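You operate a simulated robot arm through the tools that you are given. There is no shell and no other tool.

You are at the controls of a simulated robot arm. One attempt, no reset.

## Task
Swap the space card in the handheld console for the farm card.
Fine: console off first; the old card goes into the rack's slot that stood empty; at the end the console is on and in its cradle.

The check looks at the end state, three seconds after you hand in, the way a careful person would. Anything else that was tipped, shoved, dropped, spilled or broken makes it a failure.

## Robot
A 7-joint arm with a two-finger parallel gripper, fixed in place. Base frame: the origin is on the floor under the middle of its stand, x ahead of it, y to its left, z up. Lengths are in cm, angles in rad, forces in N, time in s.
With the tool pointing down near the work surface it reaches from about 30 to 70 cm from the base axis. Its first joint turns from -1.152 to 1.152 rad. Payload 1.57 kg.
The TCP is the grasp point between the finger pads, 3 cm short of the fingertips. In the tool frame z runs along the fingers and y along their closing line. The gripper opens to 11 cm. The fingers are 2.4 cm wide and 1.2 cm thick; the gripper's body (4.8 by 11.2 cm) begins 7.8 cm behind the TCP.
Orientation is told as [roll, pitch, yaw] about the base's x, y, z axes, in that order, counted from this pose: with the fingers straight down and closing along the base's y, the tool's x points along the base's -x, its y along +y and its z along -z.

## Interface
- The arm moves only by the tool move_arm. Its argument "plan" is a list of rows, each an object of numbers (a shift or turn left out is 0, a gripper value left out holds the last): "dx", "dy", "dz": the shift along the base's x, y, z in cm; "rx", "ry", "rz": the turn, a rotation vector about the base's x, y, z in rad. In form: [{"dx": .., "dy": .., "dz": .., "rx": .., "ry": .., "rz": ..}, ...]. A call has 1 to 20 rows; each row shifts and turns the commanded pose from where the row before left it. "hand" is the gripper command, from -1 (fully open) to 1 (shut), values between in proportion, set as the call begins (left out, the last holds). Rows are played at 5 a second. More than 5 cm and 0.15 rad between two rows, or a gripper value outside its range, and nothing of the call is played. A pose out of reach is approached as far as the arm can. The call stops where the force on the tool passes 40 N (or 10 N more than at its start, if that is more) or the arm is blocked; 0.2 s more then pass. The fingers move at their own pace (about 10.8 cm/s each) and stop on an object; they squeeze with about 35 N. The grip force told is the motor's: it shows also when the fingers shut on nothing. Time passes only in rows, and 0.2 s behind the last, so rows that do not move let the fingers close. The reply holds the time, the measured pose of the TCP, the force on the tool along the base axes, the opening and the grip force, in the units named above and with some noise, with the torque about the TCP (base axes, N m) and any sound that the robot's microphone picked up.
- Cameras (640 x 400 px; columns grow to the right, rows downward): "scene" is fixed at [17.64, -40.23, 142.24]; the picture's right is [0.71, -0.71, 0.00], its down [-0.31, -0.32, -0.90] and it looks along [0.63, 0.63, -0.45] (base axes); focal length 280 px, centre (320, 200). "wrist" rides on the gripper at [7, 1.6, -14.1] in the tool frame; the picture's right is [-0.23, 0.97, 0.00], its down [-0.86, -0.20, -0.48] and it looks along [-0.47, -0.11, 0.88] (tool axes); focal length 222 px, centre (320, 200). There is no depth. A picture from a camera that has moved, and an enlarged one, comes with that camera's place and axes in the base frame and with its lens. The place of the scene camera against the robot may be out by one fixed shift of up to 1.2 cm in any direction.
- camera(camera): a new picture of that camera. The clock stands still meanwhile.
- inspect(camera, box): a new picture of the part [left, top, right, bottom] of that camera's present view, enlarged. The clock stands still meanwhile.
- close_job(): hands the job in; it is judged then, once.

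Nothing tells you positions but the pictures and the camera data. Unless the task says otherwise, let go and move clear before handing in.

The tools are called as a command line: name --argument value ..., lists and objects as JSON in quotes. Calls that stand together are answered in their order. move_arm: Moves the arm, as the interface text tells. Its arguments: {"type":"object","properties":{"plan":{"type":"array"},"hand":{"type":"number"}},"required":["plan"]} The other tools are called the same way: camera (camera) takes a picture; inspect (camera, box) takes an enlarged picture of a part of a camera's view; close_job () hands the job in.

At the start:

```text
clock: 0.0
ee_pos: [34.91, -6.14, 126.94]
tcp_rot: [0.0, 0.0, 0.0]
force: [-0.4, -1.4, -0.1]
torque: [-0.01, 0.0, -0.02]
gripper_width: 11.02
grip_force: 0.0
```

scene: 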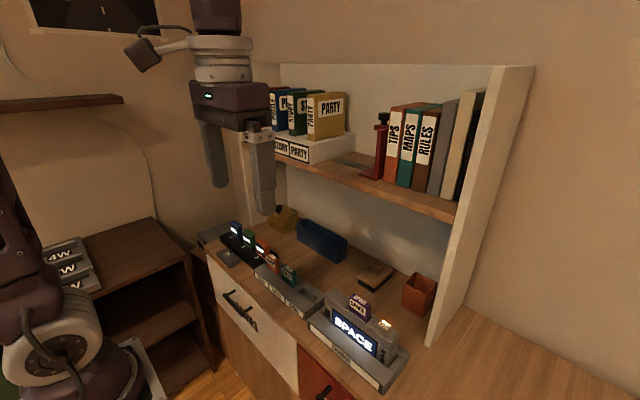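
wrist: 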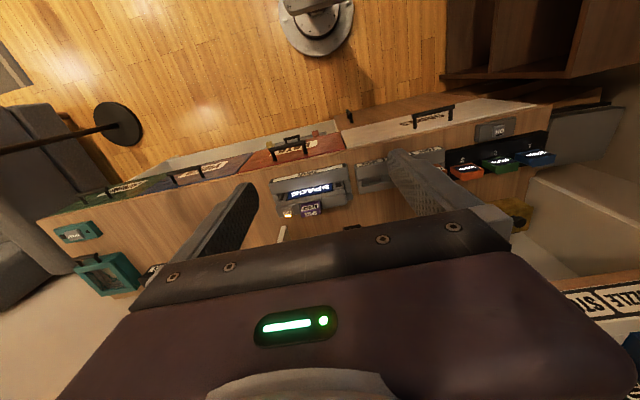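

I see a desk with a handheld console showing "SPACE" in a cradle, a small rack with cards beside it, and other items. I'll zoom in on the work area before moving.

inspect --camera "scene" --box '[290, 270, 450, 400]'

inspect --camera "scene" --box '[190, 200, 350, 330]'

inspect --camera "wrist" --box '[230, 100, 390, 260]'

inspect --camera "wrist" --box '[380, 80, 580, 240]'

```text
3.08 times, centred on (370, 335) of scene
camera zoom: at [17.64, -40.23, 142.24], right [0.71, -0.71, 0.0], down [-0.31, -0.32, -0.9], along [0.63, 0.63, -0.45], focal length 860 px, centre (166, -215)
```

zoom: 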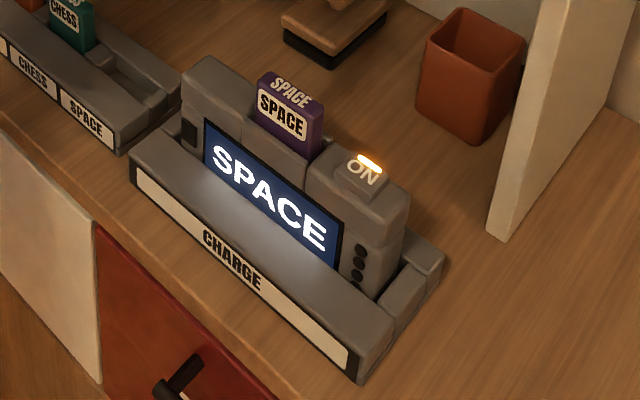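

```text
3.08 times, centred on (270, 265) of scene
camera zoom: at [17.64, -40.23, 142.24], right [0.71, -0.71, 0.0], down [-0.31, -0.32, -0.9], along [0.63, 0.63, -0.45], focal length 860 px, centre (474, 0)
```

zoom: 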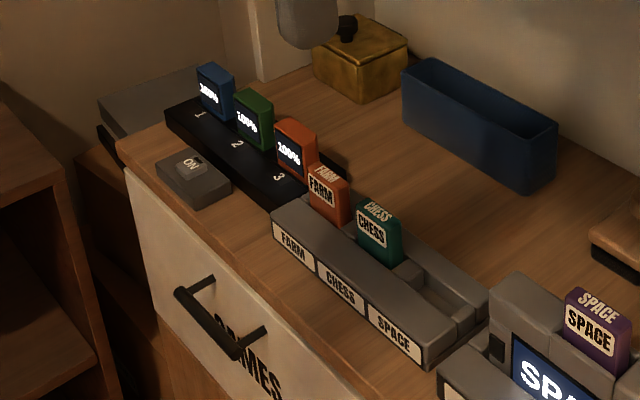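

```text
2.50 times, centred on (310, 180) of wrist
camera zoom: at [28.0, -4.41, 141.19], right [0.23, 0.97, 0.0], down [0.86, -0.2, 0.48], along [0.47, -0.11, -0.88], focal length 555 px, centre (345, 250)
```

zoom: 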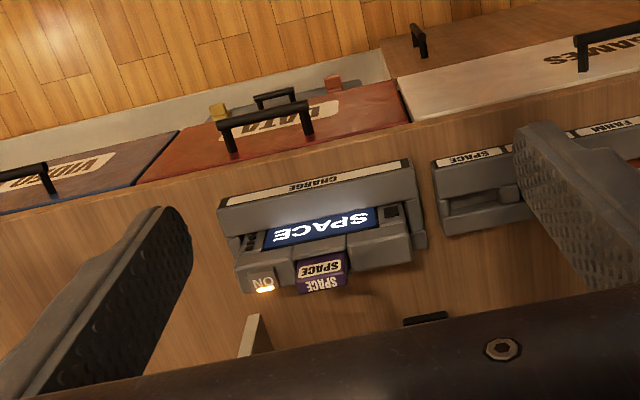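

```text
2.50 times, centred on (480, 160) of wrist
camera zoom: at [28.0, -4.41, 141.19], right [0.23, 0.97, 0.0], down [0.86, -0.2, 0.48], along [0.47, -0.11, -0.88], focal length 555 px, centre (-80, 300)
```

zoom: 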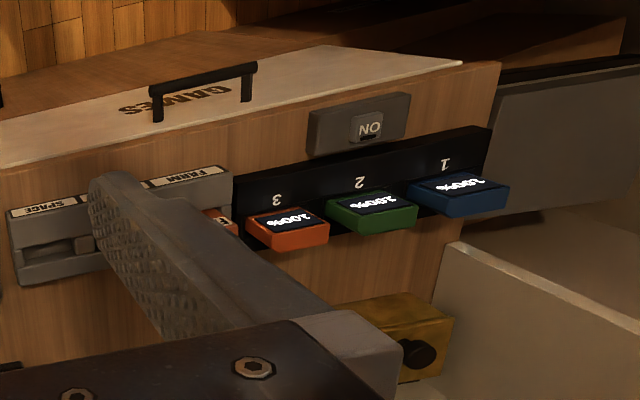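

The console stands upright in the cradle at about (57, -13), with its card sticking out of the top at z≈93. The rack runs along y at x≈54: farm at y≈15, chess at y≈8, and the empty SPACE slot at y≈0. Next I'll bring the wrist camera closer to the console for measurements.

move_arm --plan '[{"dx": 2.0, "dy": -0.77, "dz": -3.3}, {"dx": 2.0, "dy": -0.77, "dz": -3.3}, {"dx": 2.0, "dy": -0.77, "dz": -3.3}, {"dx": 2.0, "dy": -0.77, "dz": -3.3}, {"dx": 2.0, "dy": -0.77, "dz": -3.3}, {"dx": 2.0, "dy": -0.77, "dz": -3.3}]' --hand -1

camera --camera "wrist"

camera --camera "scene"

```text
clock: 1.4
ee_pos: [46.93, -10.79, 106.97]
tcp_rot: [0.0, 0.0, -0.001]
force: [-0.3, 0.0, 0.5]
torque: [0.02, 0.02, 0.0]
gripper_width: 10.99
grip_force: 0.1
```

```text
taken
camera wrist: at [40.05, -9.04, 121.27], right [0.23, 0.97, 0.0], down [0.86, -0.2, 0.48], along [0.47, -0.11, -0.88], focal length 222 px, centre (320, 200)
```

wrist: 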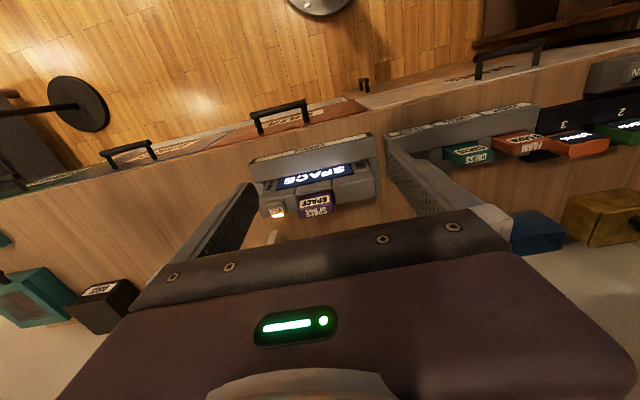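

```text
taken
```

scene: 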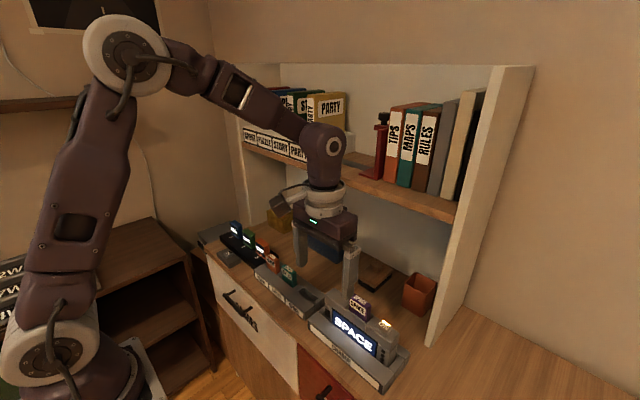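

The arm moved cleanly, and the console and rack are in the wrist view. I'll enlarge both to measure them.

inspect --camera "wrist" --box '[240, 120, 400, 220]'

inspect --camera "wrist" --box '[380, 80, 640, 220]'

inspect --camera "scene" --box '[300, 285, 420, 395]'

```text
4.00 times, centred on (320, 170) of wrist
camera zoom: at [40.05, -9.04, 121.27], right [0.23, 0.97, 0.0], down [0.86, -0.2, 0.48], along [0.47, -0.11, -0.88], focal length 888 px, centre (320, 320)
```

zoom: 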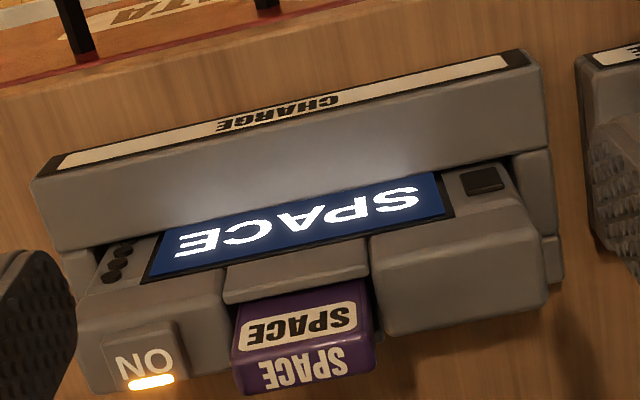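

```text
2.46 times, centred on (510, 150) of wrist
camera zoom: at [40.05, -9.04, 121.27], right [0.23, 0.97, 0.0], down [0.86, -0.2, 0.48], along [0.47, -0.11, -0.88], focal length 547 px, centre (-148, 323)
```

zoom: 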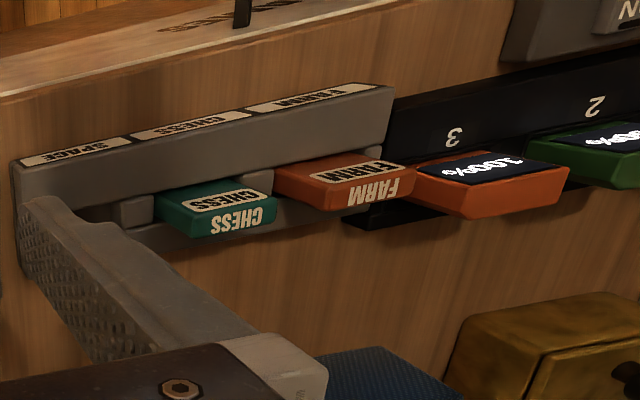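

```text
3.64 times, centred on (360, 340) of scene
camera zoom: at [17.64, -40.23, 142.24], right [0.71, -0.71, 0.0], down [-0.31, -0.32, -0.9], along [0.63, 0.63, -0.45], focal length 1017 px, centre (174, -309)
```

zoom: 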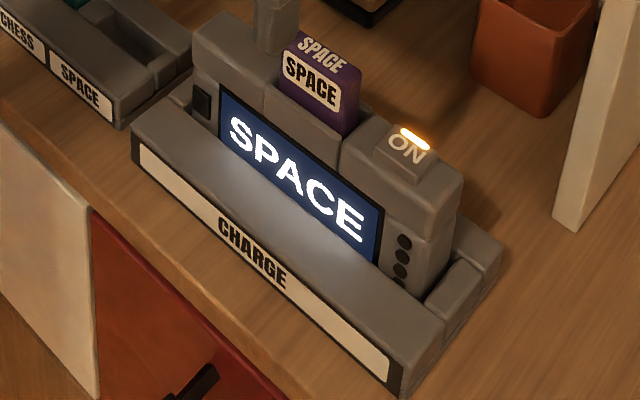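

Both cards and the empty SPACE slot are visible, but the viewing rays are nearly parallel. I'll shift sideways over the rack to get a better baseline.

move_arm --plan '[{"dx": 0, "dy": 4.4, "dz": 0}, {"dx": 0, "dy": 4.4, "dz": 0}, {"dx": 0, "dy": 4.4, "dz": 0}, {"dx": 0, "dy": 4.4, "dz": 0}, {"dx": 0, "dy": 4.4, "dz": 0}]'

camera --camera "wrist"

inspect --camera "wrist" --box '[220, 110, 380, 210]'

inspect --camera "wrist" --box '[40, 150, 200, 250]'

```text
clock: 2.6
ee_pos: [46.89, 11.12, 107.1]
tcp_rot: [-0.002, 0.0, -0.002]
force: [-0.9, 0.1, -0.3]
torque: [-0.03, 0.04, -0.01]
gripper_width: 10.97
grip_force: 0.1
```

```text
taken
camera wrist: at [40.0, 12.94, 121.39], right [0.23, 0.97, 0.0], down [0.85, -0.2, 0.48], along [0.47, -0.11, -0.88], focal length 222 px, centre (320, 200)
```

wrist: 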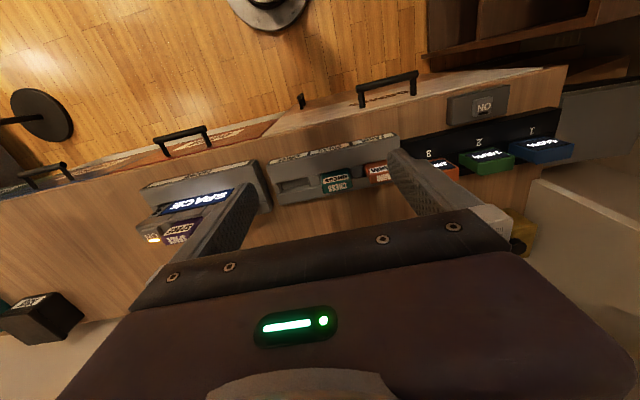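

```text
4.00 times, centred on (300, 160) of wrist
camera zoom: at [40.0, 12.94, 121.39], right [0.23, 0.97, 0.0], down [0.85, -0.2, 0.48], along [0.47, -0.11, -0.88], focal length 888 px, centre (400, 360)
```

zoom: 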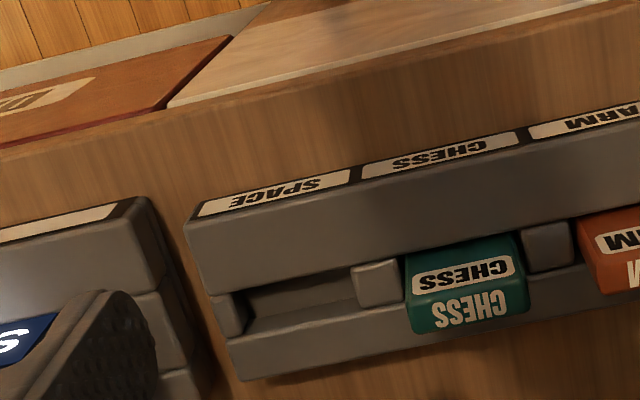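

```text
4.00 times, centred on (120, 200) of wrist
camera zoom: at [40.0, 12.94, 121.39], right [0.23, 0.97, 0.0], down [0.85, -0.2, 0.48], along [0.47, -0.11, -0.88], focal length 888 px, centre (1120, 200)
```

zoom: 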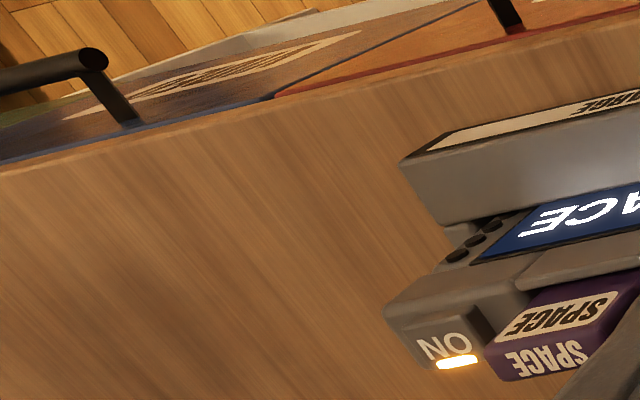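

Triangulating two wrist views puts the button's light at about (57.1, -19.8, 91.6). It puts the card's top at x≈55.6–57.0, y≈-15.9 to -10.7, z≈93.9. I'll zoom in to check whether the console leans and to see the slot details.

inspect --camera "scene" --box '[325, 280, 405, 330]'

inspect --camera "scene" --box '[340, 310, 420, 370]'

inspect --camera "scene" --box '[250, 245, 340, 320]'

inspect --camera "wrist" --box '[265, 150, 345, 200]'

```text
8.00 times, centred on (365, 305) of scene
camera zoom: at [17.64, -40.23, 142.24], right [0.71, -0.71, 0.0], down [-0.31, -0.32, -0.9], along [0.63, 0.63, -0.45], focal length 2237 px, centre (-40, -640)
```

zoom: 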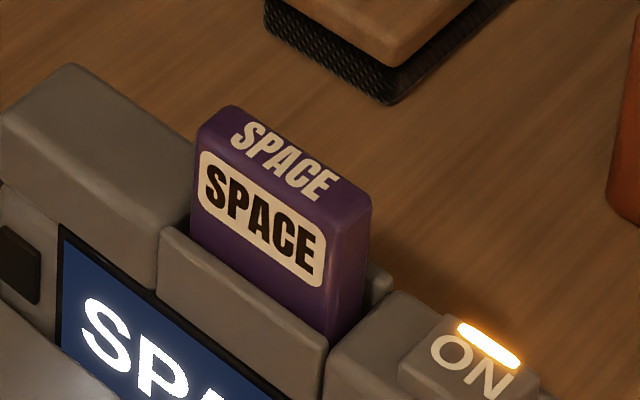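

```text
6.67 times, centred on (380, 340) of scene
camera zoom: at [17.64, -40.23, 142.24], right [0.71, -0.71, 0.0], down [-0.31, -0.32, -0.9], along [0.63, 0.63, -0.45], focal length 1864 px, centre (-80, -733)
```

zoom: 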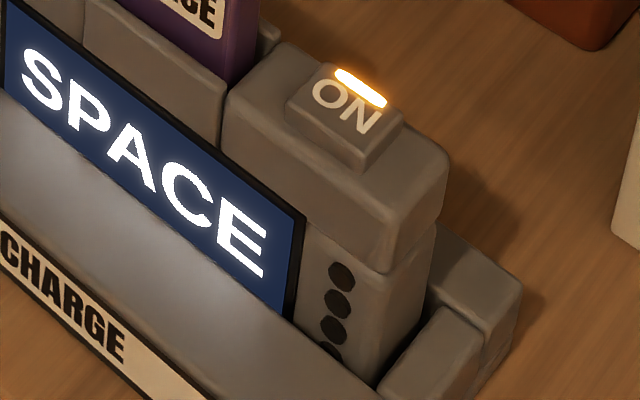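

```text
5.33 times, centred on (295, 282) of scene
camera zoom: at [17.64, -40.23, 142.24], right [0.71, -0.71, 0.0], down [-0.31, -0.32, -0.9], along [0.63, 0.63, -0.45], focal length 1492 px, centre (453, -240)
```

zoom: 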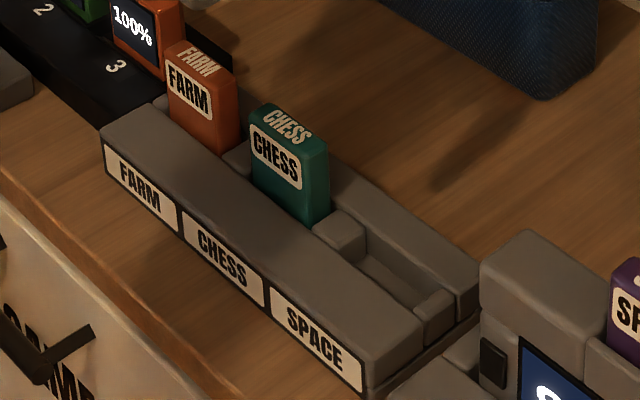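

```text
8.00 times, centred on (305, 175) of wrist
camera zoom: at [40.0, 12.94, 121.39], right [0.23, 0.97, 0.0], down [0.85, -0.2, 0.48], along [0.47, -0.11, -0.88], focal length 1777 px, centre (440, 400)
```

zoom: 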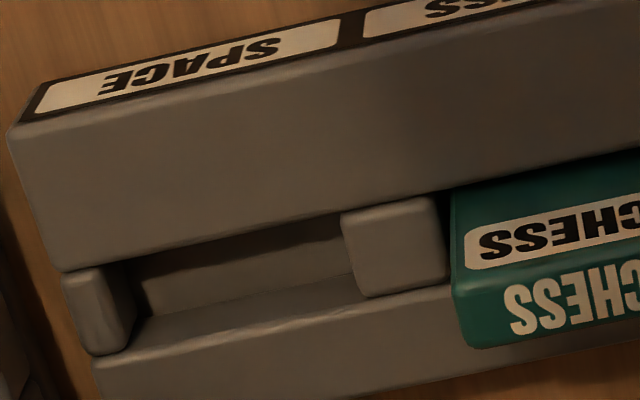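

Everything stands vertically. The button cap is centred near (56.1, -19.65) with its top at z≈91.6. The rack cards' tops are at z≈87.8, with chess at y≈12.0, farm at y≈20.2, and so the SPACE slot at about y≈3.9. I'll close the fingers and move above the power button.

move_arm --plan '[{"dx": 1.15, "dy": -3.85, "dz": -0.9}, {"dx": 1.15, "dy": -3.85, "dz": -0.9}, {"dx": 1.15, "dy": -3.85, "dz": -0.9}, {"dx": 1.15, "dy": -3.85, "dz": -0.9}, {"dx": 1.15, "dy": -3.85, "dz": -0.9}, {"dx": 1.15, "dy": -3.85, "dz": -0.9}, {"dx": 1.15, "dy": -3.85, "dz": -0.9}, {"dx": 1.15, "dy": -3.85, "dz": -0.9}]' --hand 1

camera --camera "wrist"

inspect --camera "wrist" --box '[240, 110, 400, 210]'

camera --camera "scene"

```text
clock: 4.4
ee_pos: [56.26, -19.84, 99.7]
tcp_rot: [0.0, 0.0, -0.001]
force: [0.1, 0.0, -1.2]
torque: [0.04, -0.01, 0.04]
gripper_width: 0.04
grip_force: 21.5
```

```text
taken
camera wrist: at [49.44, -18.01, 113.89], right [0.23, 0.97, 0.0], down [0.86, -0.2, 0.48], along [0.47, -0.11, -0.88], focal length 222 px, centre (320, 200)
```

wrist: 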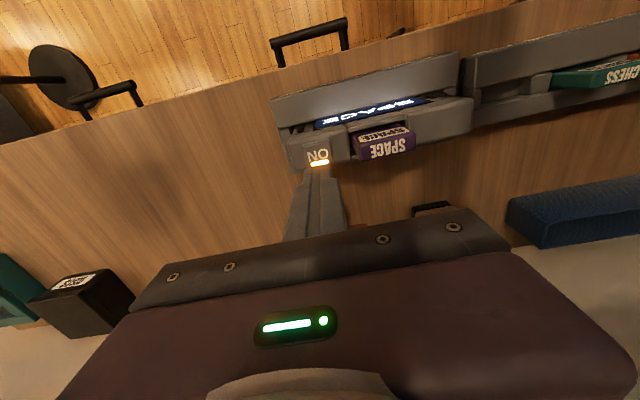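

```text
4.00 times, centred on (320, 160) of wrist
camera zoom: at [49.44, -18.01, 113.89], right [0.23, 0.97, 0.0], down [0.86, -0.2, 0.48], along [0.47, -0.11, -0.88], focal length 888 px, centre (320, 360)
```

zoom: 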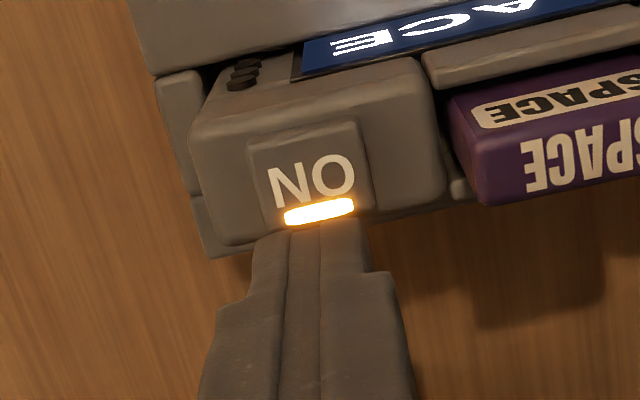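

```text
taken
```

scene: 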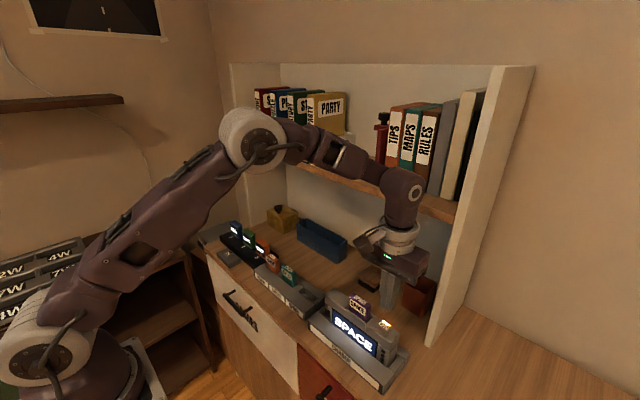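

The closed fingers are straight above the button, whose centre I now measure at (56.05, -19.75) with its top at z≈91.6. I'll descend to just above it.

move_arm --plan '[{"dx": -0.2, "dy": 0.1, "dz": -2.0}, {"dz": -2.0}, {"dz": -0.6}, {"dz": 0}]' --hand 1

inspect --camera "wrist" --box '[240, 110, 400, 210]'

inspect --camera "scene" --box '[325, 280, 421, 340]'

```text
clock: 5.4
ee_pos: [55.96, -19.51, 95.33]
tcp_rot: [0.0, 0.0, -0.001]
force: [0.0, -0.4, 0.2]
torque: [0.02, -0.04, 0.01]
gripper_width: 0.01
grip_force: 21.0
```

```text
4.00 times, centred on (320, 160) of wrist
camera zoom: at [49.12, -17.78, 109.46], right [0.23, 0.97, 0.0], down [0.86, -0.2, 0.48], along [0.47, -0.11, -0.88], focal length 888 px, centre (320, 360)
```

zoom: 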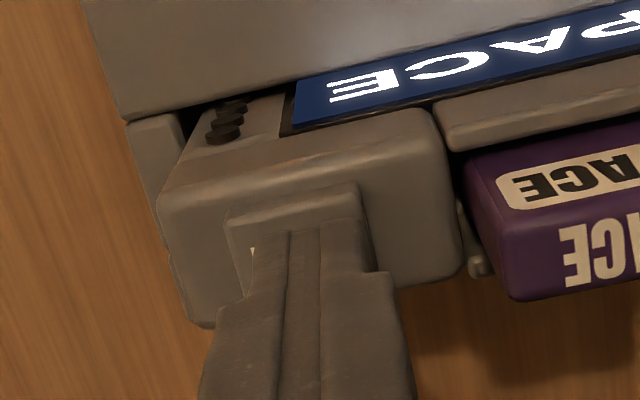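

```text
6.67 times, centred on (373, 310) of scene
camera zoom: at [17.64, -40.23, 142.24], right [0.71, -0.71, 0.0], down [-0.31, -0.32, -0.9], along [0.63, 0.63, -0.45], focal length 1864 px, centre (-33, -533)
```

zoom: 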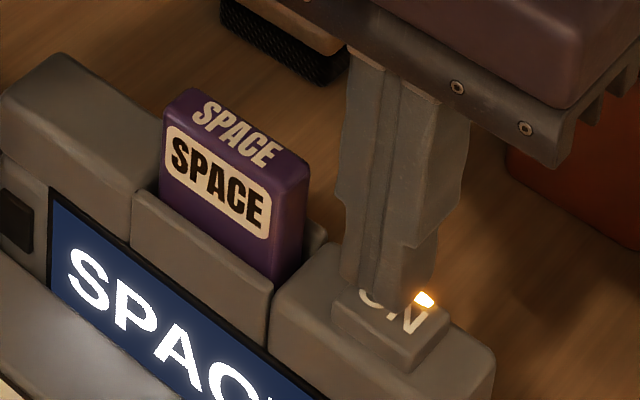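

The fingertips are about 0.7 cm above the button and well centred. I'll nudge y slightly and press down gently.

move_arm --plan '[{"dy": -0.15, "dz": -0.3}, {"dz": -0.2}, {"dz": -0.2}, {"dz": -0.15}]' --hand 1

inspect --camera "scene" --box '[325, 280, 421, 340]'

```text
clock: 6.4
ee_pos: [55.85, -19.57, 94.47]
tcp_rot: [-0.001, -0.001, 0.0]
force: [0.4, -0.9, -0.1]
torque: [0.01, 0.03, -0.04]
gripper_width: 0.01
grip_force: 21.5
```

```text
6.67 times, centred on (373, 310) of scene
camera zoom: at [17.64, -40.23, 142.24], right [0.71, -0.71, 0.0], down [-0.31, -0.32, -0.9], along [0.63, 0.63, -0.45], focal length 1864 px, centre (-33, -533)
```

zoom: 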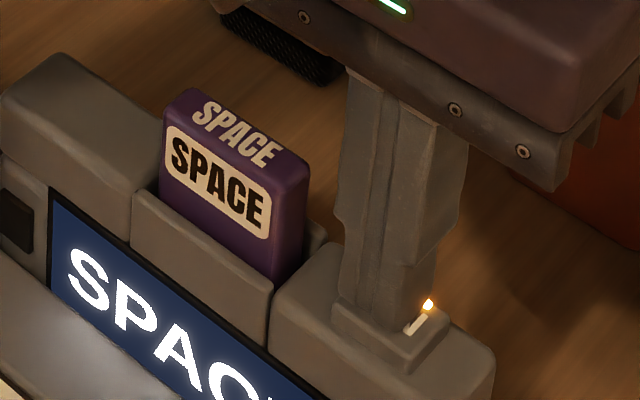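

The fingertips are almost touching and I feel no force yet. I'll continue pressing in small steps.

move_arm --plan '[{"dy": -0.1, "dz": -0.1}, {"dz": -0.1}, {"dz": -0.1}]' --hand 1

inspect --camera "scene" --box '[325, 280, 421, 340]'

```text
clock: 7.2
ee_pos: [55.94, -19.75, 94.31]
tcp_rot: [0.001, 0.0, 0.0]
force: [0.2, 0.1, 1.4]
torque: [0.0, -0.03, 0.02]
gripper_width: 0.0
grip_force: 21.8
heard: click
```

```text
6.67 times, centred on (373, 310) of scene
camera zoom: at [17.64, -40.23, 142.24], right [0.71, -0.71, 0.0], down [-0.31, -0.32, -0.9], along [0.63, 0.63, -0.45], focal length 1864 px, centre (-33, -533)
```

zoom: 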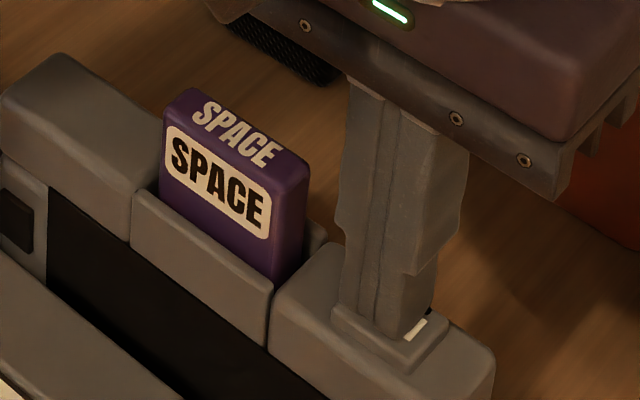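

I heard a click and the screen is dark, so the console is off. I'll rise clear, then yaw the gripper a quarter turn so the fingers close along x, and open it above the space card.

move_arm --plan '[{"dz": 1.0}, {"dz": 3.0}, {"dz": 3.0}, {"dz": 3.0}]' --hand 1

move_arm --plan '[{"dx": 0.04, "dy": 0.6, "rz": 0.1428}, {"dx": 0.04, "dy": 0.6, "rz": 0.1428}, {"dx": 0.04, "dy": 0.6, "rz": 0.1428}, {"dx": 0.04, "dy": 0.6, "rz": 0.1428}, {"dx": 0.04, "dy": 0.6, "rz": 0.1428}, {"dx": 0.04, "dy": 0.6, "rz": 0.1428}, {"dx": 0.04, "dy": 0.6, "rz": 0.1428}, {"dx": 0.04, "dy": 0.6, "rz": 0.1428}, {"dx": 0.04, "dy": 0.6, "rz": 0.1428}, {"dx": 0.04, "dy": 0.6, "rz": 0.1428}, {"dx": 0.04, "dy": 0.5, "rz": 0.1428}]' --hand 0

camera --camera "wrist"

camera --camera "scene"

```text
clock: 8.2
ee_pos: [55.97, -19.69, 104.39]
tcp_rot: [-0.001, 0.0, -0.001]
force: [-0.3, 0.5, 0.1]
torque: [0.0, -0.02, 0.0]
gripper_width: 0.0
grip_force: 21.6
```

```text
clock: 10.6
ee_pos: [56.25, -13.31, 104.26]
tcp_rot: [0.0, 0.0, 1.572]
force: [0.3, 0.5, -0.7]
torque: [0.0, -0.01, -0.03]
gripper_width: 5.48
grip_force: 0.0
```

```text
taken
camera wrist: at [54.75, -20.09, 118.5], right [-0.97, 0.23, 0.0], down [0.2, 0.86, 0.48], along [0.11, 0.47, -0.88], focal length 222 px, centre (320, 200)
```

wrist: 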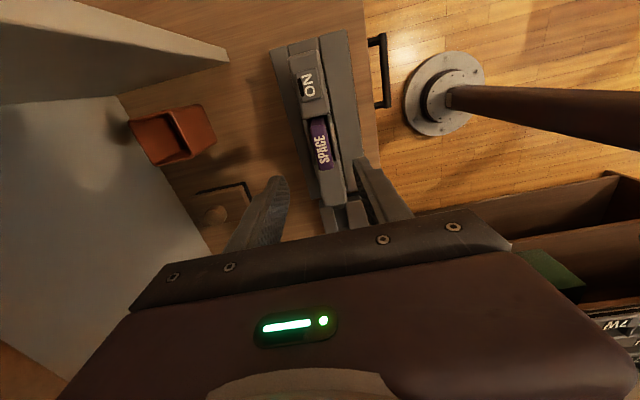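

```text
taken
```

scene: 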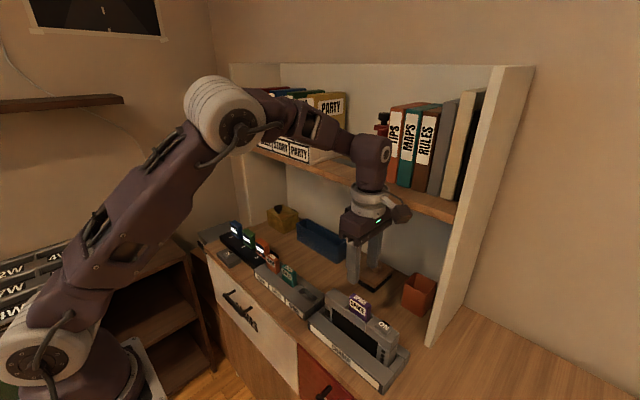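

Now the camera looks along +y down on the card. I'll zoom in to get the card, notch and rack geometry from this new baseline.

inspect --camera "wrist" --box '[270, 110, 366, 170]'

inspect --camera "wrist" --box '[240, 20, 400, 120]'

inspect --camera "wrist" --box '[270, 160, 398, 240]'

```text
6.67 times, centred on (318, 140) of wrist
camera zoom: at [54.75, -20.09, 118.5], right [-0.97, 0.23, 0.0], down [0.2, 0.86, 0.48], along [0.11, 0.47, -0.88], focal length 1481 px, centre (333, 600)
```

zoom: 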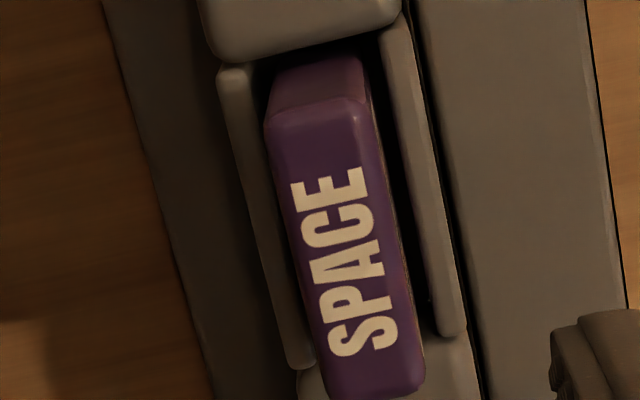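

```text
4.00 times, centred on (320, 70) of wrist
camera zoom: at [54.75, -20.09, 118.5], right [-0.97, 0.23, 0.0], down [0.2, 0.86, 0.48], along [0.11, 0.47, -0.88], focal length 888 px, centre (320, 720)
```

zoom: 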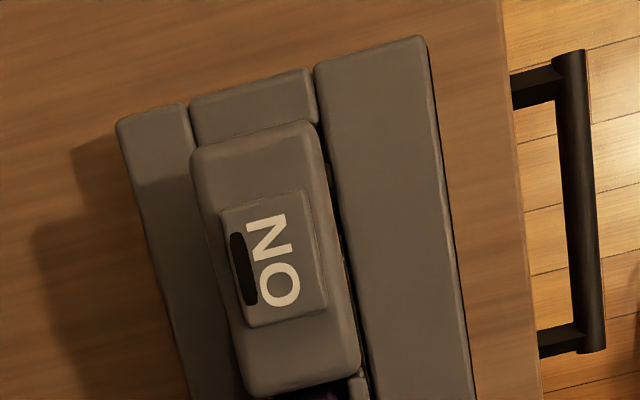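

```text
5.00 times, centred on (334, 200) of wrist
camera zoom: at [54.75, -20.09, 118.5], right [-0.97, 0.23, 0.0], down [0.2, 0.86, 0.48], along [0.11, 0.47, -0.88], focal length 1111 px, centre (250, 200)
```

zoom: 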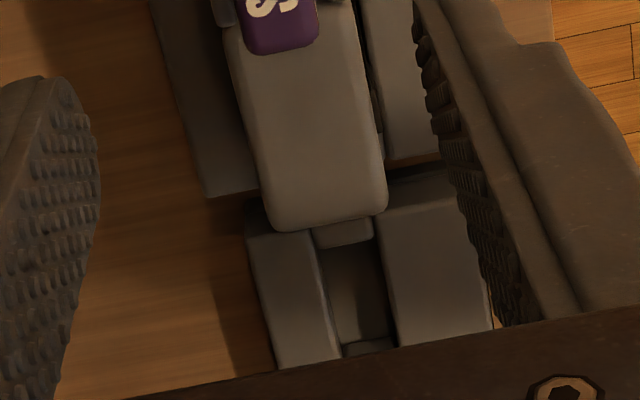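

From this view the card is 4.8 wide in y, about 1.6 thick in x, and centred at (56.1, -13.3). The sleeve rims around it are at about z 90.6. I'll descend with the fingers straddling it, to TCP z≈94.5, and check the centring.

move_arm --plan '[{"dx": -0.12, "dz": -3.0}, {"dz": -3.0}, {"dz": -2.0}, {"dz": -1.0}, {"dz": 0}]' --hand 0

camera --camera "wrist"

inspect --camera "wrist" --box '[240, 140, 400, 240]'

inspect --camera "scene" --box '[315, 270, 411, 330]'

```text
clock: 11.8
ee_pos: [56.17, -13.25, 95.22]
tcp_rot: [0.001, -0.001, 1.572]
force: [-0.3, 0.5, 0.8]
torque: [-0.04, -0.01, -0.01]
gripper_width: 5.49
grip_force: 0.1
```

```text
taken
camera wrist: at [54.66, -20.07, 109.49], right [-0.97, 0.23, 0.0], down [0.2, 0.86, 0.48], along [0.11, 0.47, -0.88], focal length 222 px, centre (320, 200)
```

wrist: 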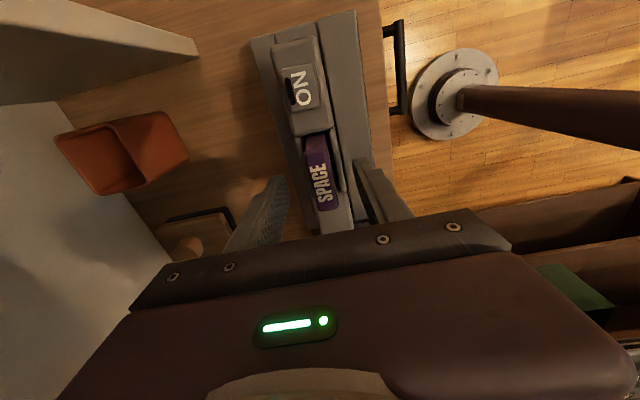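

```text
4.00 times, centred on (320, 190) of wrist
camera zoom: at [54.66, -20.07, 109.49], right [-0.97, 0.23, 0.0], down [0.2, 0.86, 0.48], along [0.11, 0.47, -0.88], focal length 888 px, centre (320, 240)
```

zoom: 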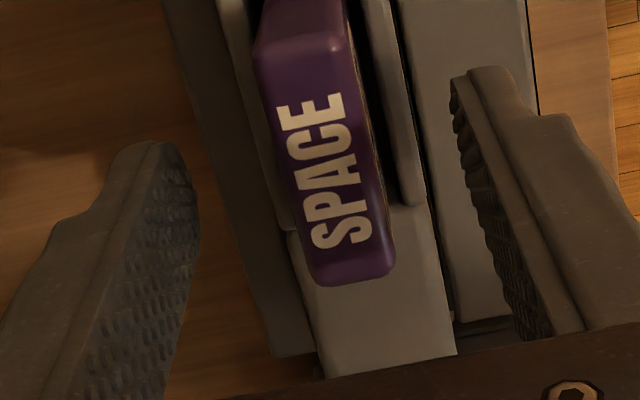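

```text
6.67 times, centred on (363, 300) of scene
camera zoom: at [17.64, -40.23, 142.24], right [0.71, -0.71, 0.0], down [-0.31, -0.32, -0.9], along [0.63, 0.63, -0.45], focal length 1864 px, centre (33, -467)
```

zoom: 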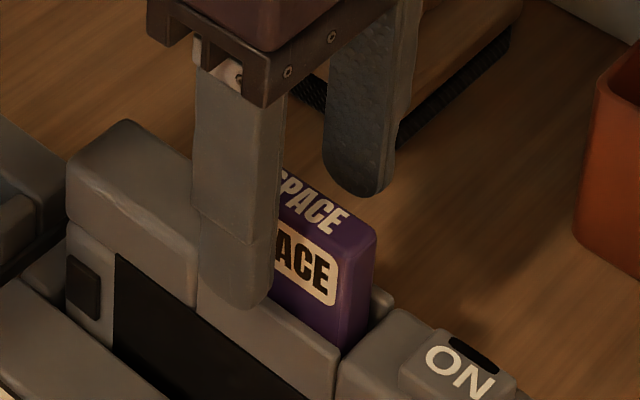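

The gripper is centred on the card to within about 1 mm. I'll lower another 0.9 cm and close on the card.

move_arm --plan '[{"dz": -0.5}, {"dz": -0.4}, {"dz": 0}]' --hand 0

move_arm --plan '[{"dz": 0}, {"dz": 0}, {"dz": 0}, {"dz": 0}]' --hand 1

inspect --camera "wrist" --box '[240, 140, 400, 240]'

inspect --camera "scene" --box '[290, 270, 450, 370]'

```text
clock: 12.6
ee_pos: [56.13, -13.2, 94.38]
tcp_rot: [0.0, -0.002, 1.572]
force: [0.2, -0.2, -0.5]
torque: [0.0, -0.01, -0.02]
gripper_width: 5.51
grip_force: 0.0
```

```text
clock: 13.6
ee_pos: [56.15, -13.2, 94.17]
tcp_rot: [-0.001, -0.001, 1.57]
force: [0.5, 0.0, 0.6]
torque: [0.01, -0.03, -0.05]
gripper_width: 1.66
grip_force: 32.0
```

```text
4.00 times, centred on (320, 190) of wrist
camera zoom: at [54.62, -20.07, 108.53], right [-0.97, 0.23, 0.0], down [0.2, 0.86, 0.48], along [0.11, 0.47, -0.88], focal length 888 px, centre (320, 240)
```

zoom: 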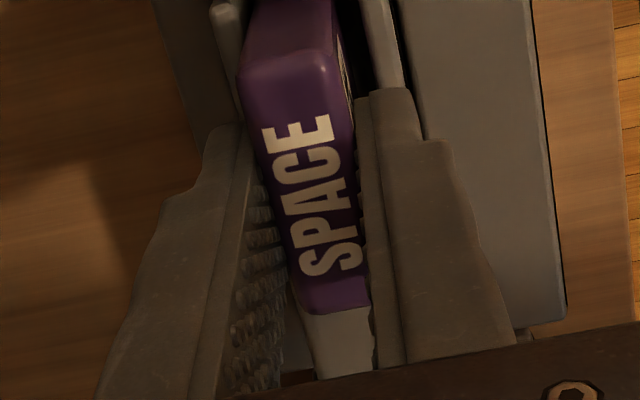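

```text
4.00 times, centred on (370, 320) of scene
camera zoom: at [17.64, -40.23, 142.24], right [0.71, -0.71, 0.0], down [-0.31, -0.32, -0.9], along [0.63, 0.63, -0.45], focal length 1119 px, centre (120, -280)
```

zoom: 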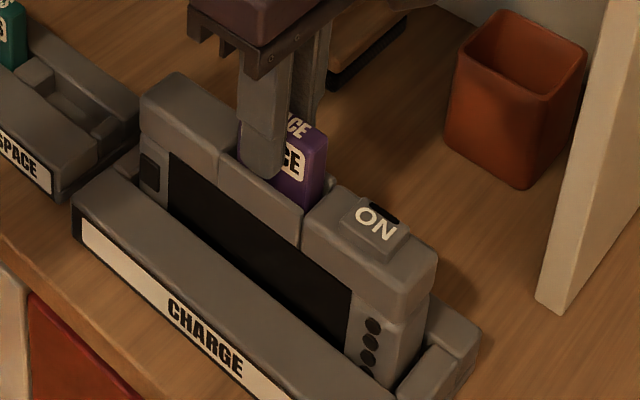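

I have the card gripped at 1.66 cm thick, and the console hasn't moved. I'll pull straight up slowly.

move_arm --plan '[{"dz": 0.3}, {"dz": 0.3}, {"dz": 0.3}, {"dz": 0.3}]' --hand 1

inspect --camera "scene" --box '[290, 270, 450, 370]'

inspect --camera "wrist" --box '[240, 140, 400, 240]'

```text
clock: 14.6
ee_pos: [56.26, -13.3, 95.44]
tcp_rot: [-0.002, 0.001, 1.571]
force: [0.3, -0.4, -0.5]
torque: [0.0, 0.0, -0.03]
gripper_width: 1.69
grip_force: 32.4
```

```text
4.00 times, centred on (370, 320) of scene
camera zoom: at [17.64, -40.23, 142.24], right [0.71, -0.71, 0.0], down [-0.31, -0.32, -0.9], along [0.63, 0.63, -0.45], focal length 1119 px, centre (120, -280)
```

zoom: 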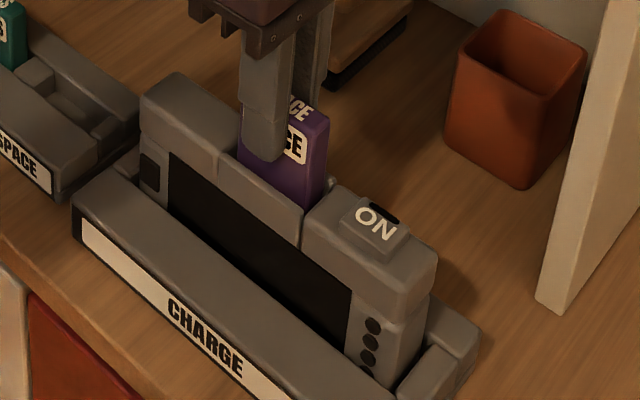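

```text
4.00 times, centred on (320, 190) of wrist
camera zoom: at [54.7, -20.05, 109.75], right [-0.97, 0.23, 0.0], down [0.2, 0.85, 0.48], along [0.11, 0.47, -0.88], focal length 888 px, centre (320, 240)
```

zoom: 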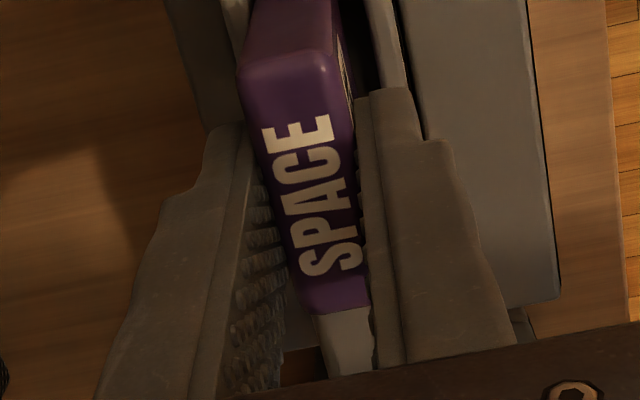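

The card is sliding out freely and the console stays seated. I'll keep lifting until it's clear.

move_arm --plan '[{"dz": 0.6}, {"dz": 0.8}, {"dz": 1.0}, {"dz": 1.5}, {"dz": 2.0}, {"dz": 2.0}, {"dz": 2.0}]' --hand 1

camera --camera "scene"

inspect --camera "scene" --box '[290, 230, 450, 330]'

inspect --camera "wrist" --box '[240, 100, 400, 200]'

```text
clock: 16.2
ee_pos: [56.3, -13.17, 105.28]
tcp_rot: [0.0, 0.001, 1.571]
force: [0.4, 0.0, -0.6]
torque: [-0.01, 0.01, 0.01]
gripper_width: 1.68
grip_force: 31.7
```

```text
taken
```

scene: 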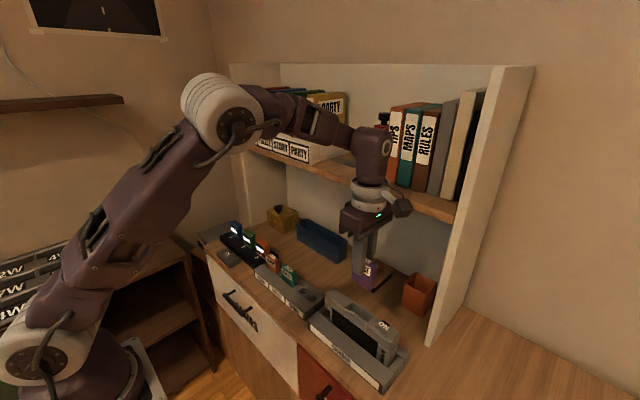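

```text
4.00 times, centred on (370, 280) of scene
camera zoom: at [17.64, -40.23, 142.24], right [0.71, -0.71, 0.0], down [-0.31, -0.32, -0.9], along [0.63, 0.63, -0.45], focal length 1119 px, centre (120, -120)
```

zoom: 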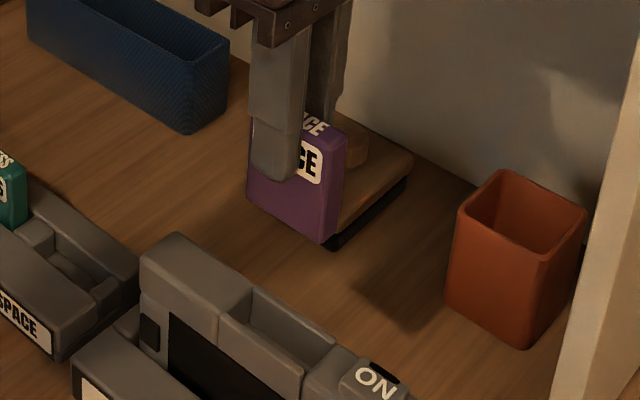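

```text
4.00 times, centred on (320, 150) of wrist
camera zoom: at [54.73, -20.06, 119.61], right [-0.97, 0.23, 0.0], down [0.2, 0.85, 0.48], along [0.11, 0.47, -0.88], focal length 888 px, centre (320, 400)
```

zoom: 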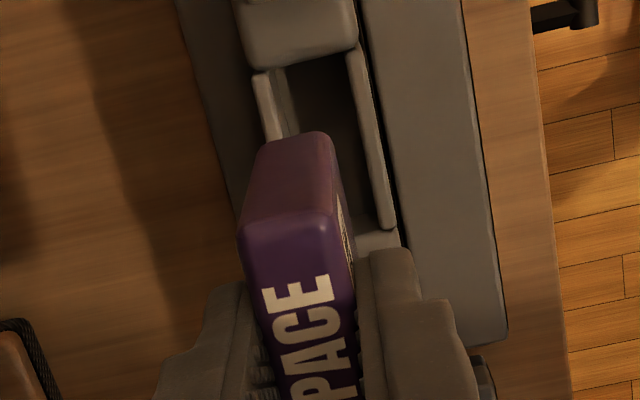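

The space card is out and about 6.5 cm long; the console hasn't moved. I'll carry it at this height toward the empty SPACE slot and measure the slot from there.

move_arm --plan '[{"dy": 3.0}, {"dy": 3.5}, {"dy": 3.5}, {"dy": 3.5}, {"dy": 2.5, "dz": -1.0}, {"dz": -2}, {"dz": 0}]' --hand 1

camera --camera "wrist"

inspect --camera "wrist" --box '[240, 90, 400, 190]'

inspect --camera "scene" --box '[250, 230, 362, 300]'

```text
clock: 17.8
ee_pos: [56.27, 2.91, 102.4]
tcp_rot: [-0.001, 0.001, 1.572]
force: [-0.3, 0.1, -0.1]
torque: [0.02, 0.05, -0.01]
gripper_width: 1.69
grip_force: 32.1
```

```text
taken
camera wrist: at [54.71, -4.04, 116.61], right [-0.97, 0.23, 0.0], down [0.2, 0.86, 0.48], along [0.11, 0.47, -0.88], focal length 222 px, centre (320, 200)
```

wrist: 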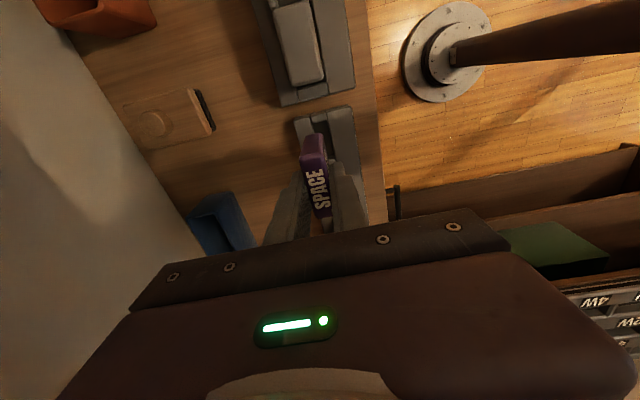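

```text
4.00 times, centred on (320, 140) of wrist
camera zoom: at [54.71, -4.04, 116.61], right [-0.97, 0.23, 0.0], down [0.2, 0.86, 0.48], along [0.11, 0.47, -0.88], focal length 888 px, centre (320, 440)
```

zoom: 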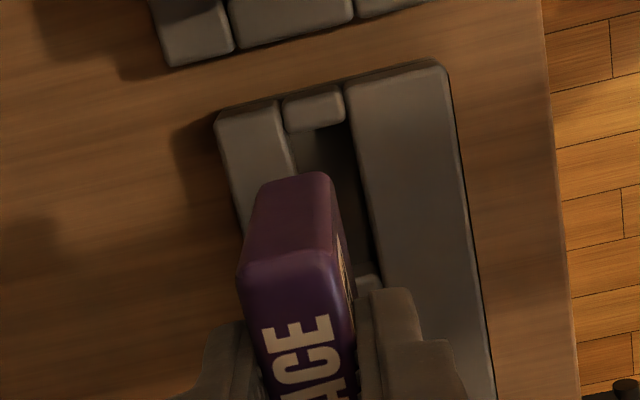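

```text
5.71 times, centred on (306, 265) of scene
camera zoom: at [17.64, -40.23, 142.24], right [0.71, -0.71, 0.0], down [-0.31, -0.32, -0.9], along [0.63, 0.63, -0.45], focal length 1598 px, centre (400, -171)
```

zoom: 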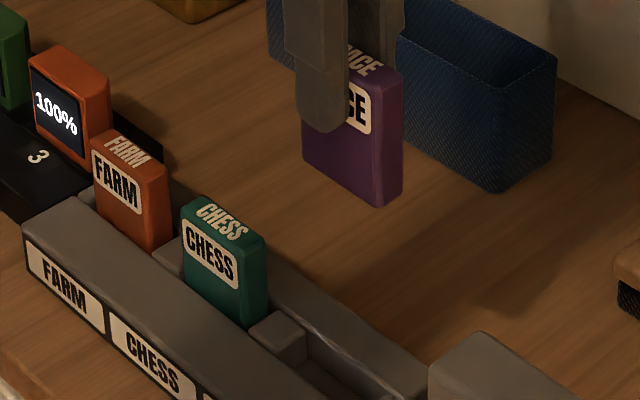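

From here the SPACE slot runs about x 54.95–57.1 and y 1.4–6.95, so its centre is near (56.03, 4.1). The rim is at z≈82.3. I'll move over it and lower until the card bottom is just above the rim, then recheck.

move_arm --plan '[{"dx": -0.2, "dy": 1.2, "dz": -1.0}, {"dz": -2.5}, {"dz": -2.5}, {"dz": -2.5}, {"dz": -2.0}, {"dz": -0.8}, {"dz": 0}]' --hand 1

inspect --camera "wrist" --box '[240, 110, 400, 210]'

inspect --camera "scene" --box '[250, 245, 362, 315]'

```text
clock: 19.4
ee_pos: [56.07, 4.01, 91.13]
tcp_rot: [0.0, 0.001, 1.57]
force: [0.0, 0.5, -0.4]
torque: [0.01, -0.03, 0.01]
gripper_width: 1.67
grip_force: 31.9
```

```text
4.00 times, centred on (320, 160) of wrist
camera zoom: at [54.52, -2.87, 105.37], right [-0.97, 0.23, 0.0], down [0.2, 0.85, 0.48], along [0.11, 0.47, -0.88], focal length 888 px, centre (320, 360)
```

zoom: 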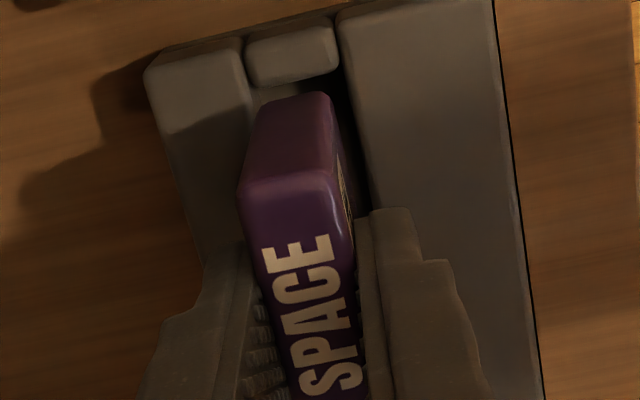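

```text
5.71 times, centred on (306, 280) of scene
camera zoom: at [17.64, -40.23, 142.24], right [0.71, -0.71, 0.0], down [-0.31, -0.32, -0.9], along [0.63, 0.63, -0.45], focal length 1598 px, centre (400, -257)
```

zoom: 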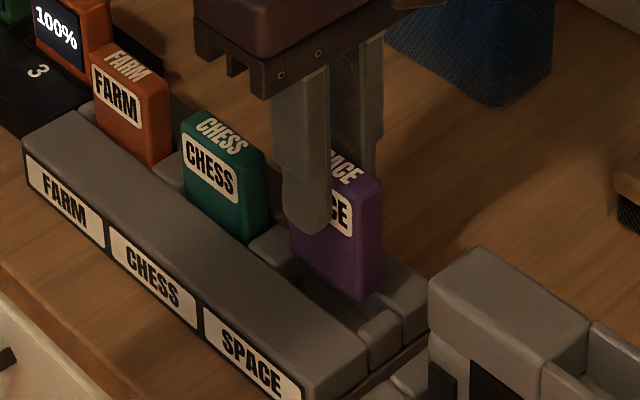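

The card bottom sits just above the slot and the x alignment is good. I want about 0.17 cm more in y to centre it. Then I'll lower slowly while watching the force.

move_arm --plan '[{"dx": -0.03, "dy": 0.17}, {"dz": -0.5}, {"dz": -0.5}, {"dz": -0.4}, {"dz": -0.3}, {"dz": -0.3}]' --hand 1

inspect --camera "wrist" --box '[240, 110, 400, 210]'

inspect --camera "scene" --box '[250, 245, 362, 315]'

```text
clock: 20.8
ee_pos: [56.02, 4.01, 89.07]
tcp_rot: [0.0, 0.001, 1.571]
force: [0.5, 0.1, 0.1]
torque: [0.02, 0.01, 0.02]
gripper_width: 1.68
grip_force: 31.9
```

```text
4.00 times, centred on (320, 160) of wrist
camera zoom: at [54.49, -2.76, 103.36], right [-0.97, 0.23, 0.0], down [0.2, 0.86, 0.48], along [0.11, 0.47, -0.88], focal length 888 px, centre (320, 360)
```

zoom: 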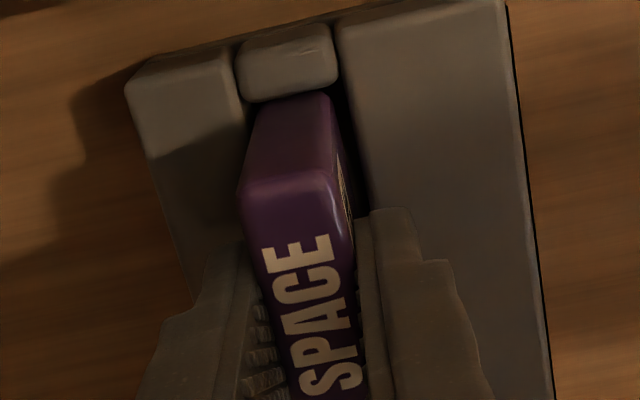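

```text
5.71 times, centred on (306, 280) of scene
camera zoom: at [17.64, -40.23, 142.24], right [0.71, -0.71, 0.0], down [-0.31, -0.32, -0.9], along [0.63, 0.63, -0.45], focal length 1598 px, centre (400, -257)
```

zoom: 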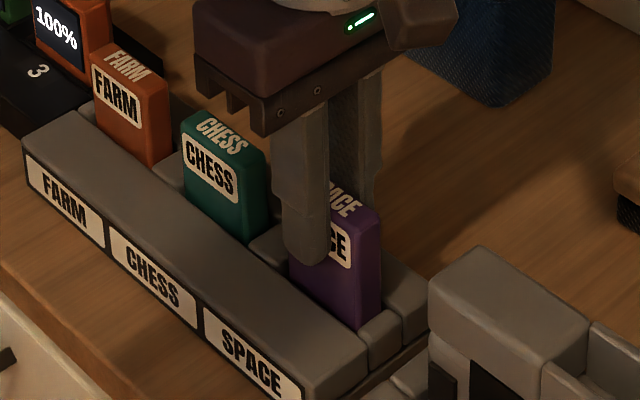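

The card bottom is at about rim level. I'll zoom in to see the clearances in x and y before going further.

inspect --camera "wrist" --box '[284, 108, 348, 148]'

inspect --camera "scene" --box '[290, 275, 338, 305]'

```text
10.00 times, centred on (316, 128) of wrist
camera zoom: at [54.49, -2.76, 103.36], right [-0.97, 0.23, 0.0], down [0.2, 0.86, 0.48], along [0.11, 0.47, -0.88], focal length 2221 px, centre (360, 920)
```

zoom: 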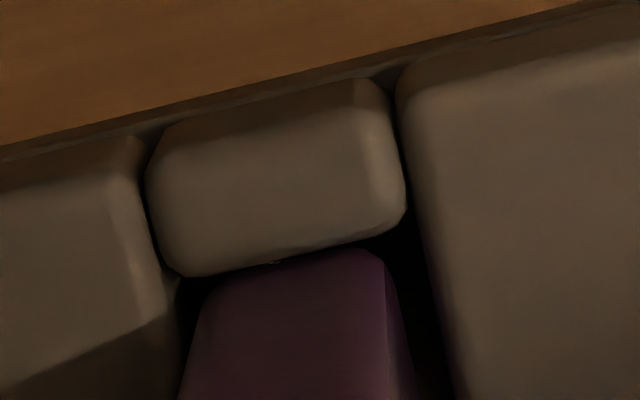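

```text
13.33 times, centred on (314, 290) of scene
camera zoom: at [17.64, -40.23, 142.24], right [0.71, -0.71, 0.0], down [-0.31, -0.32, -0.9], along [0.63, 0.63, -0.45], focal length 3729 px, centre (400, -1000)
```

zoom: 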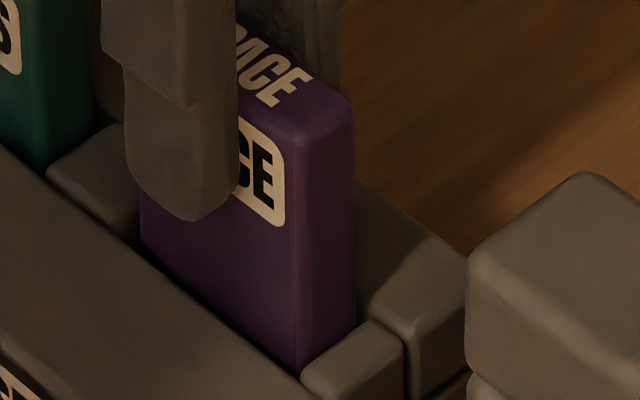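

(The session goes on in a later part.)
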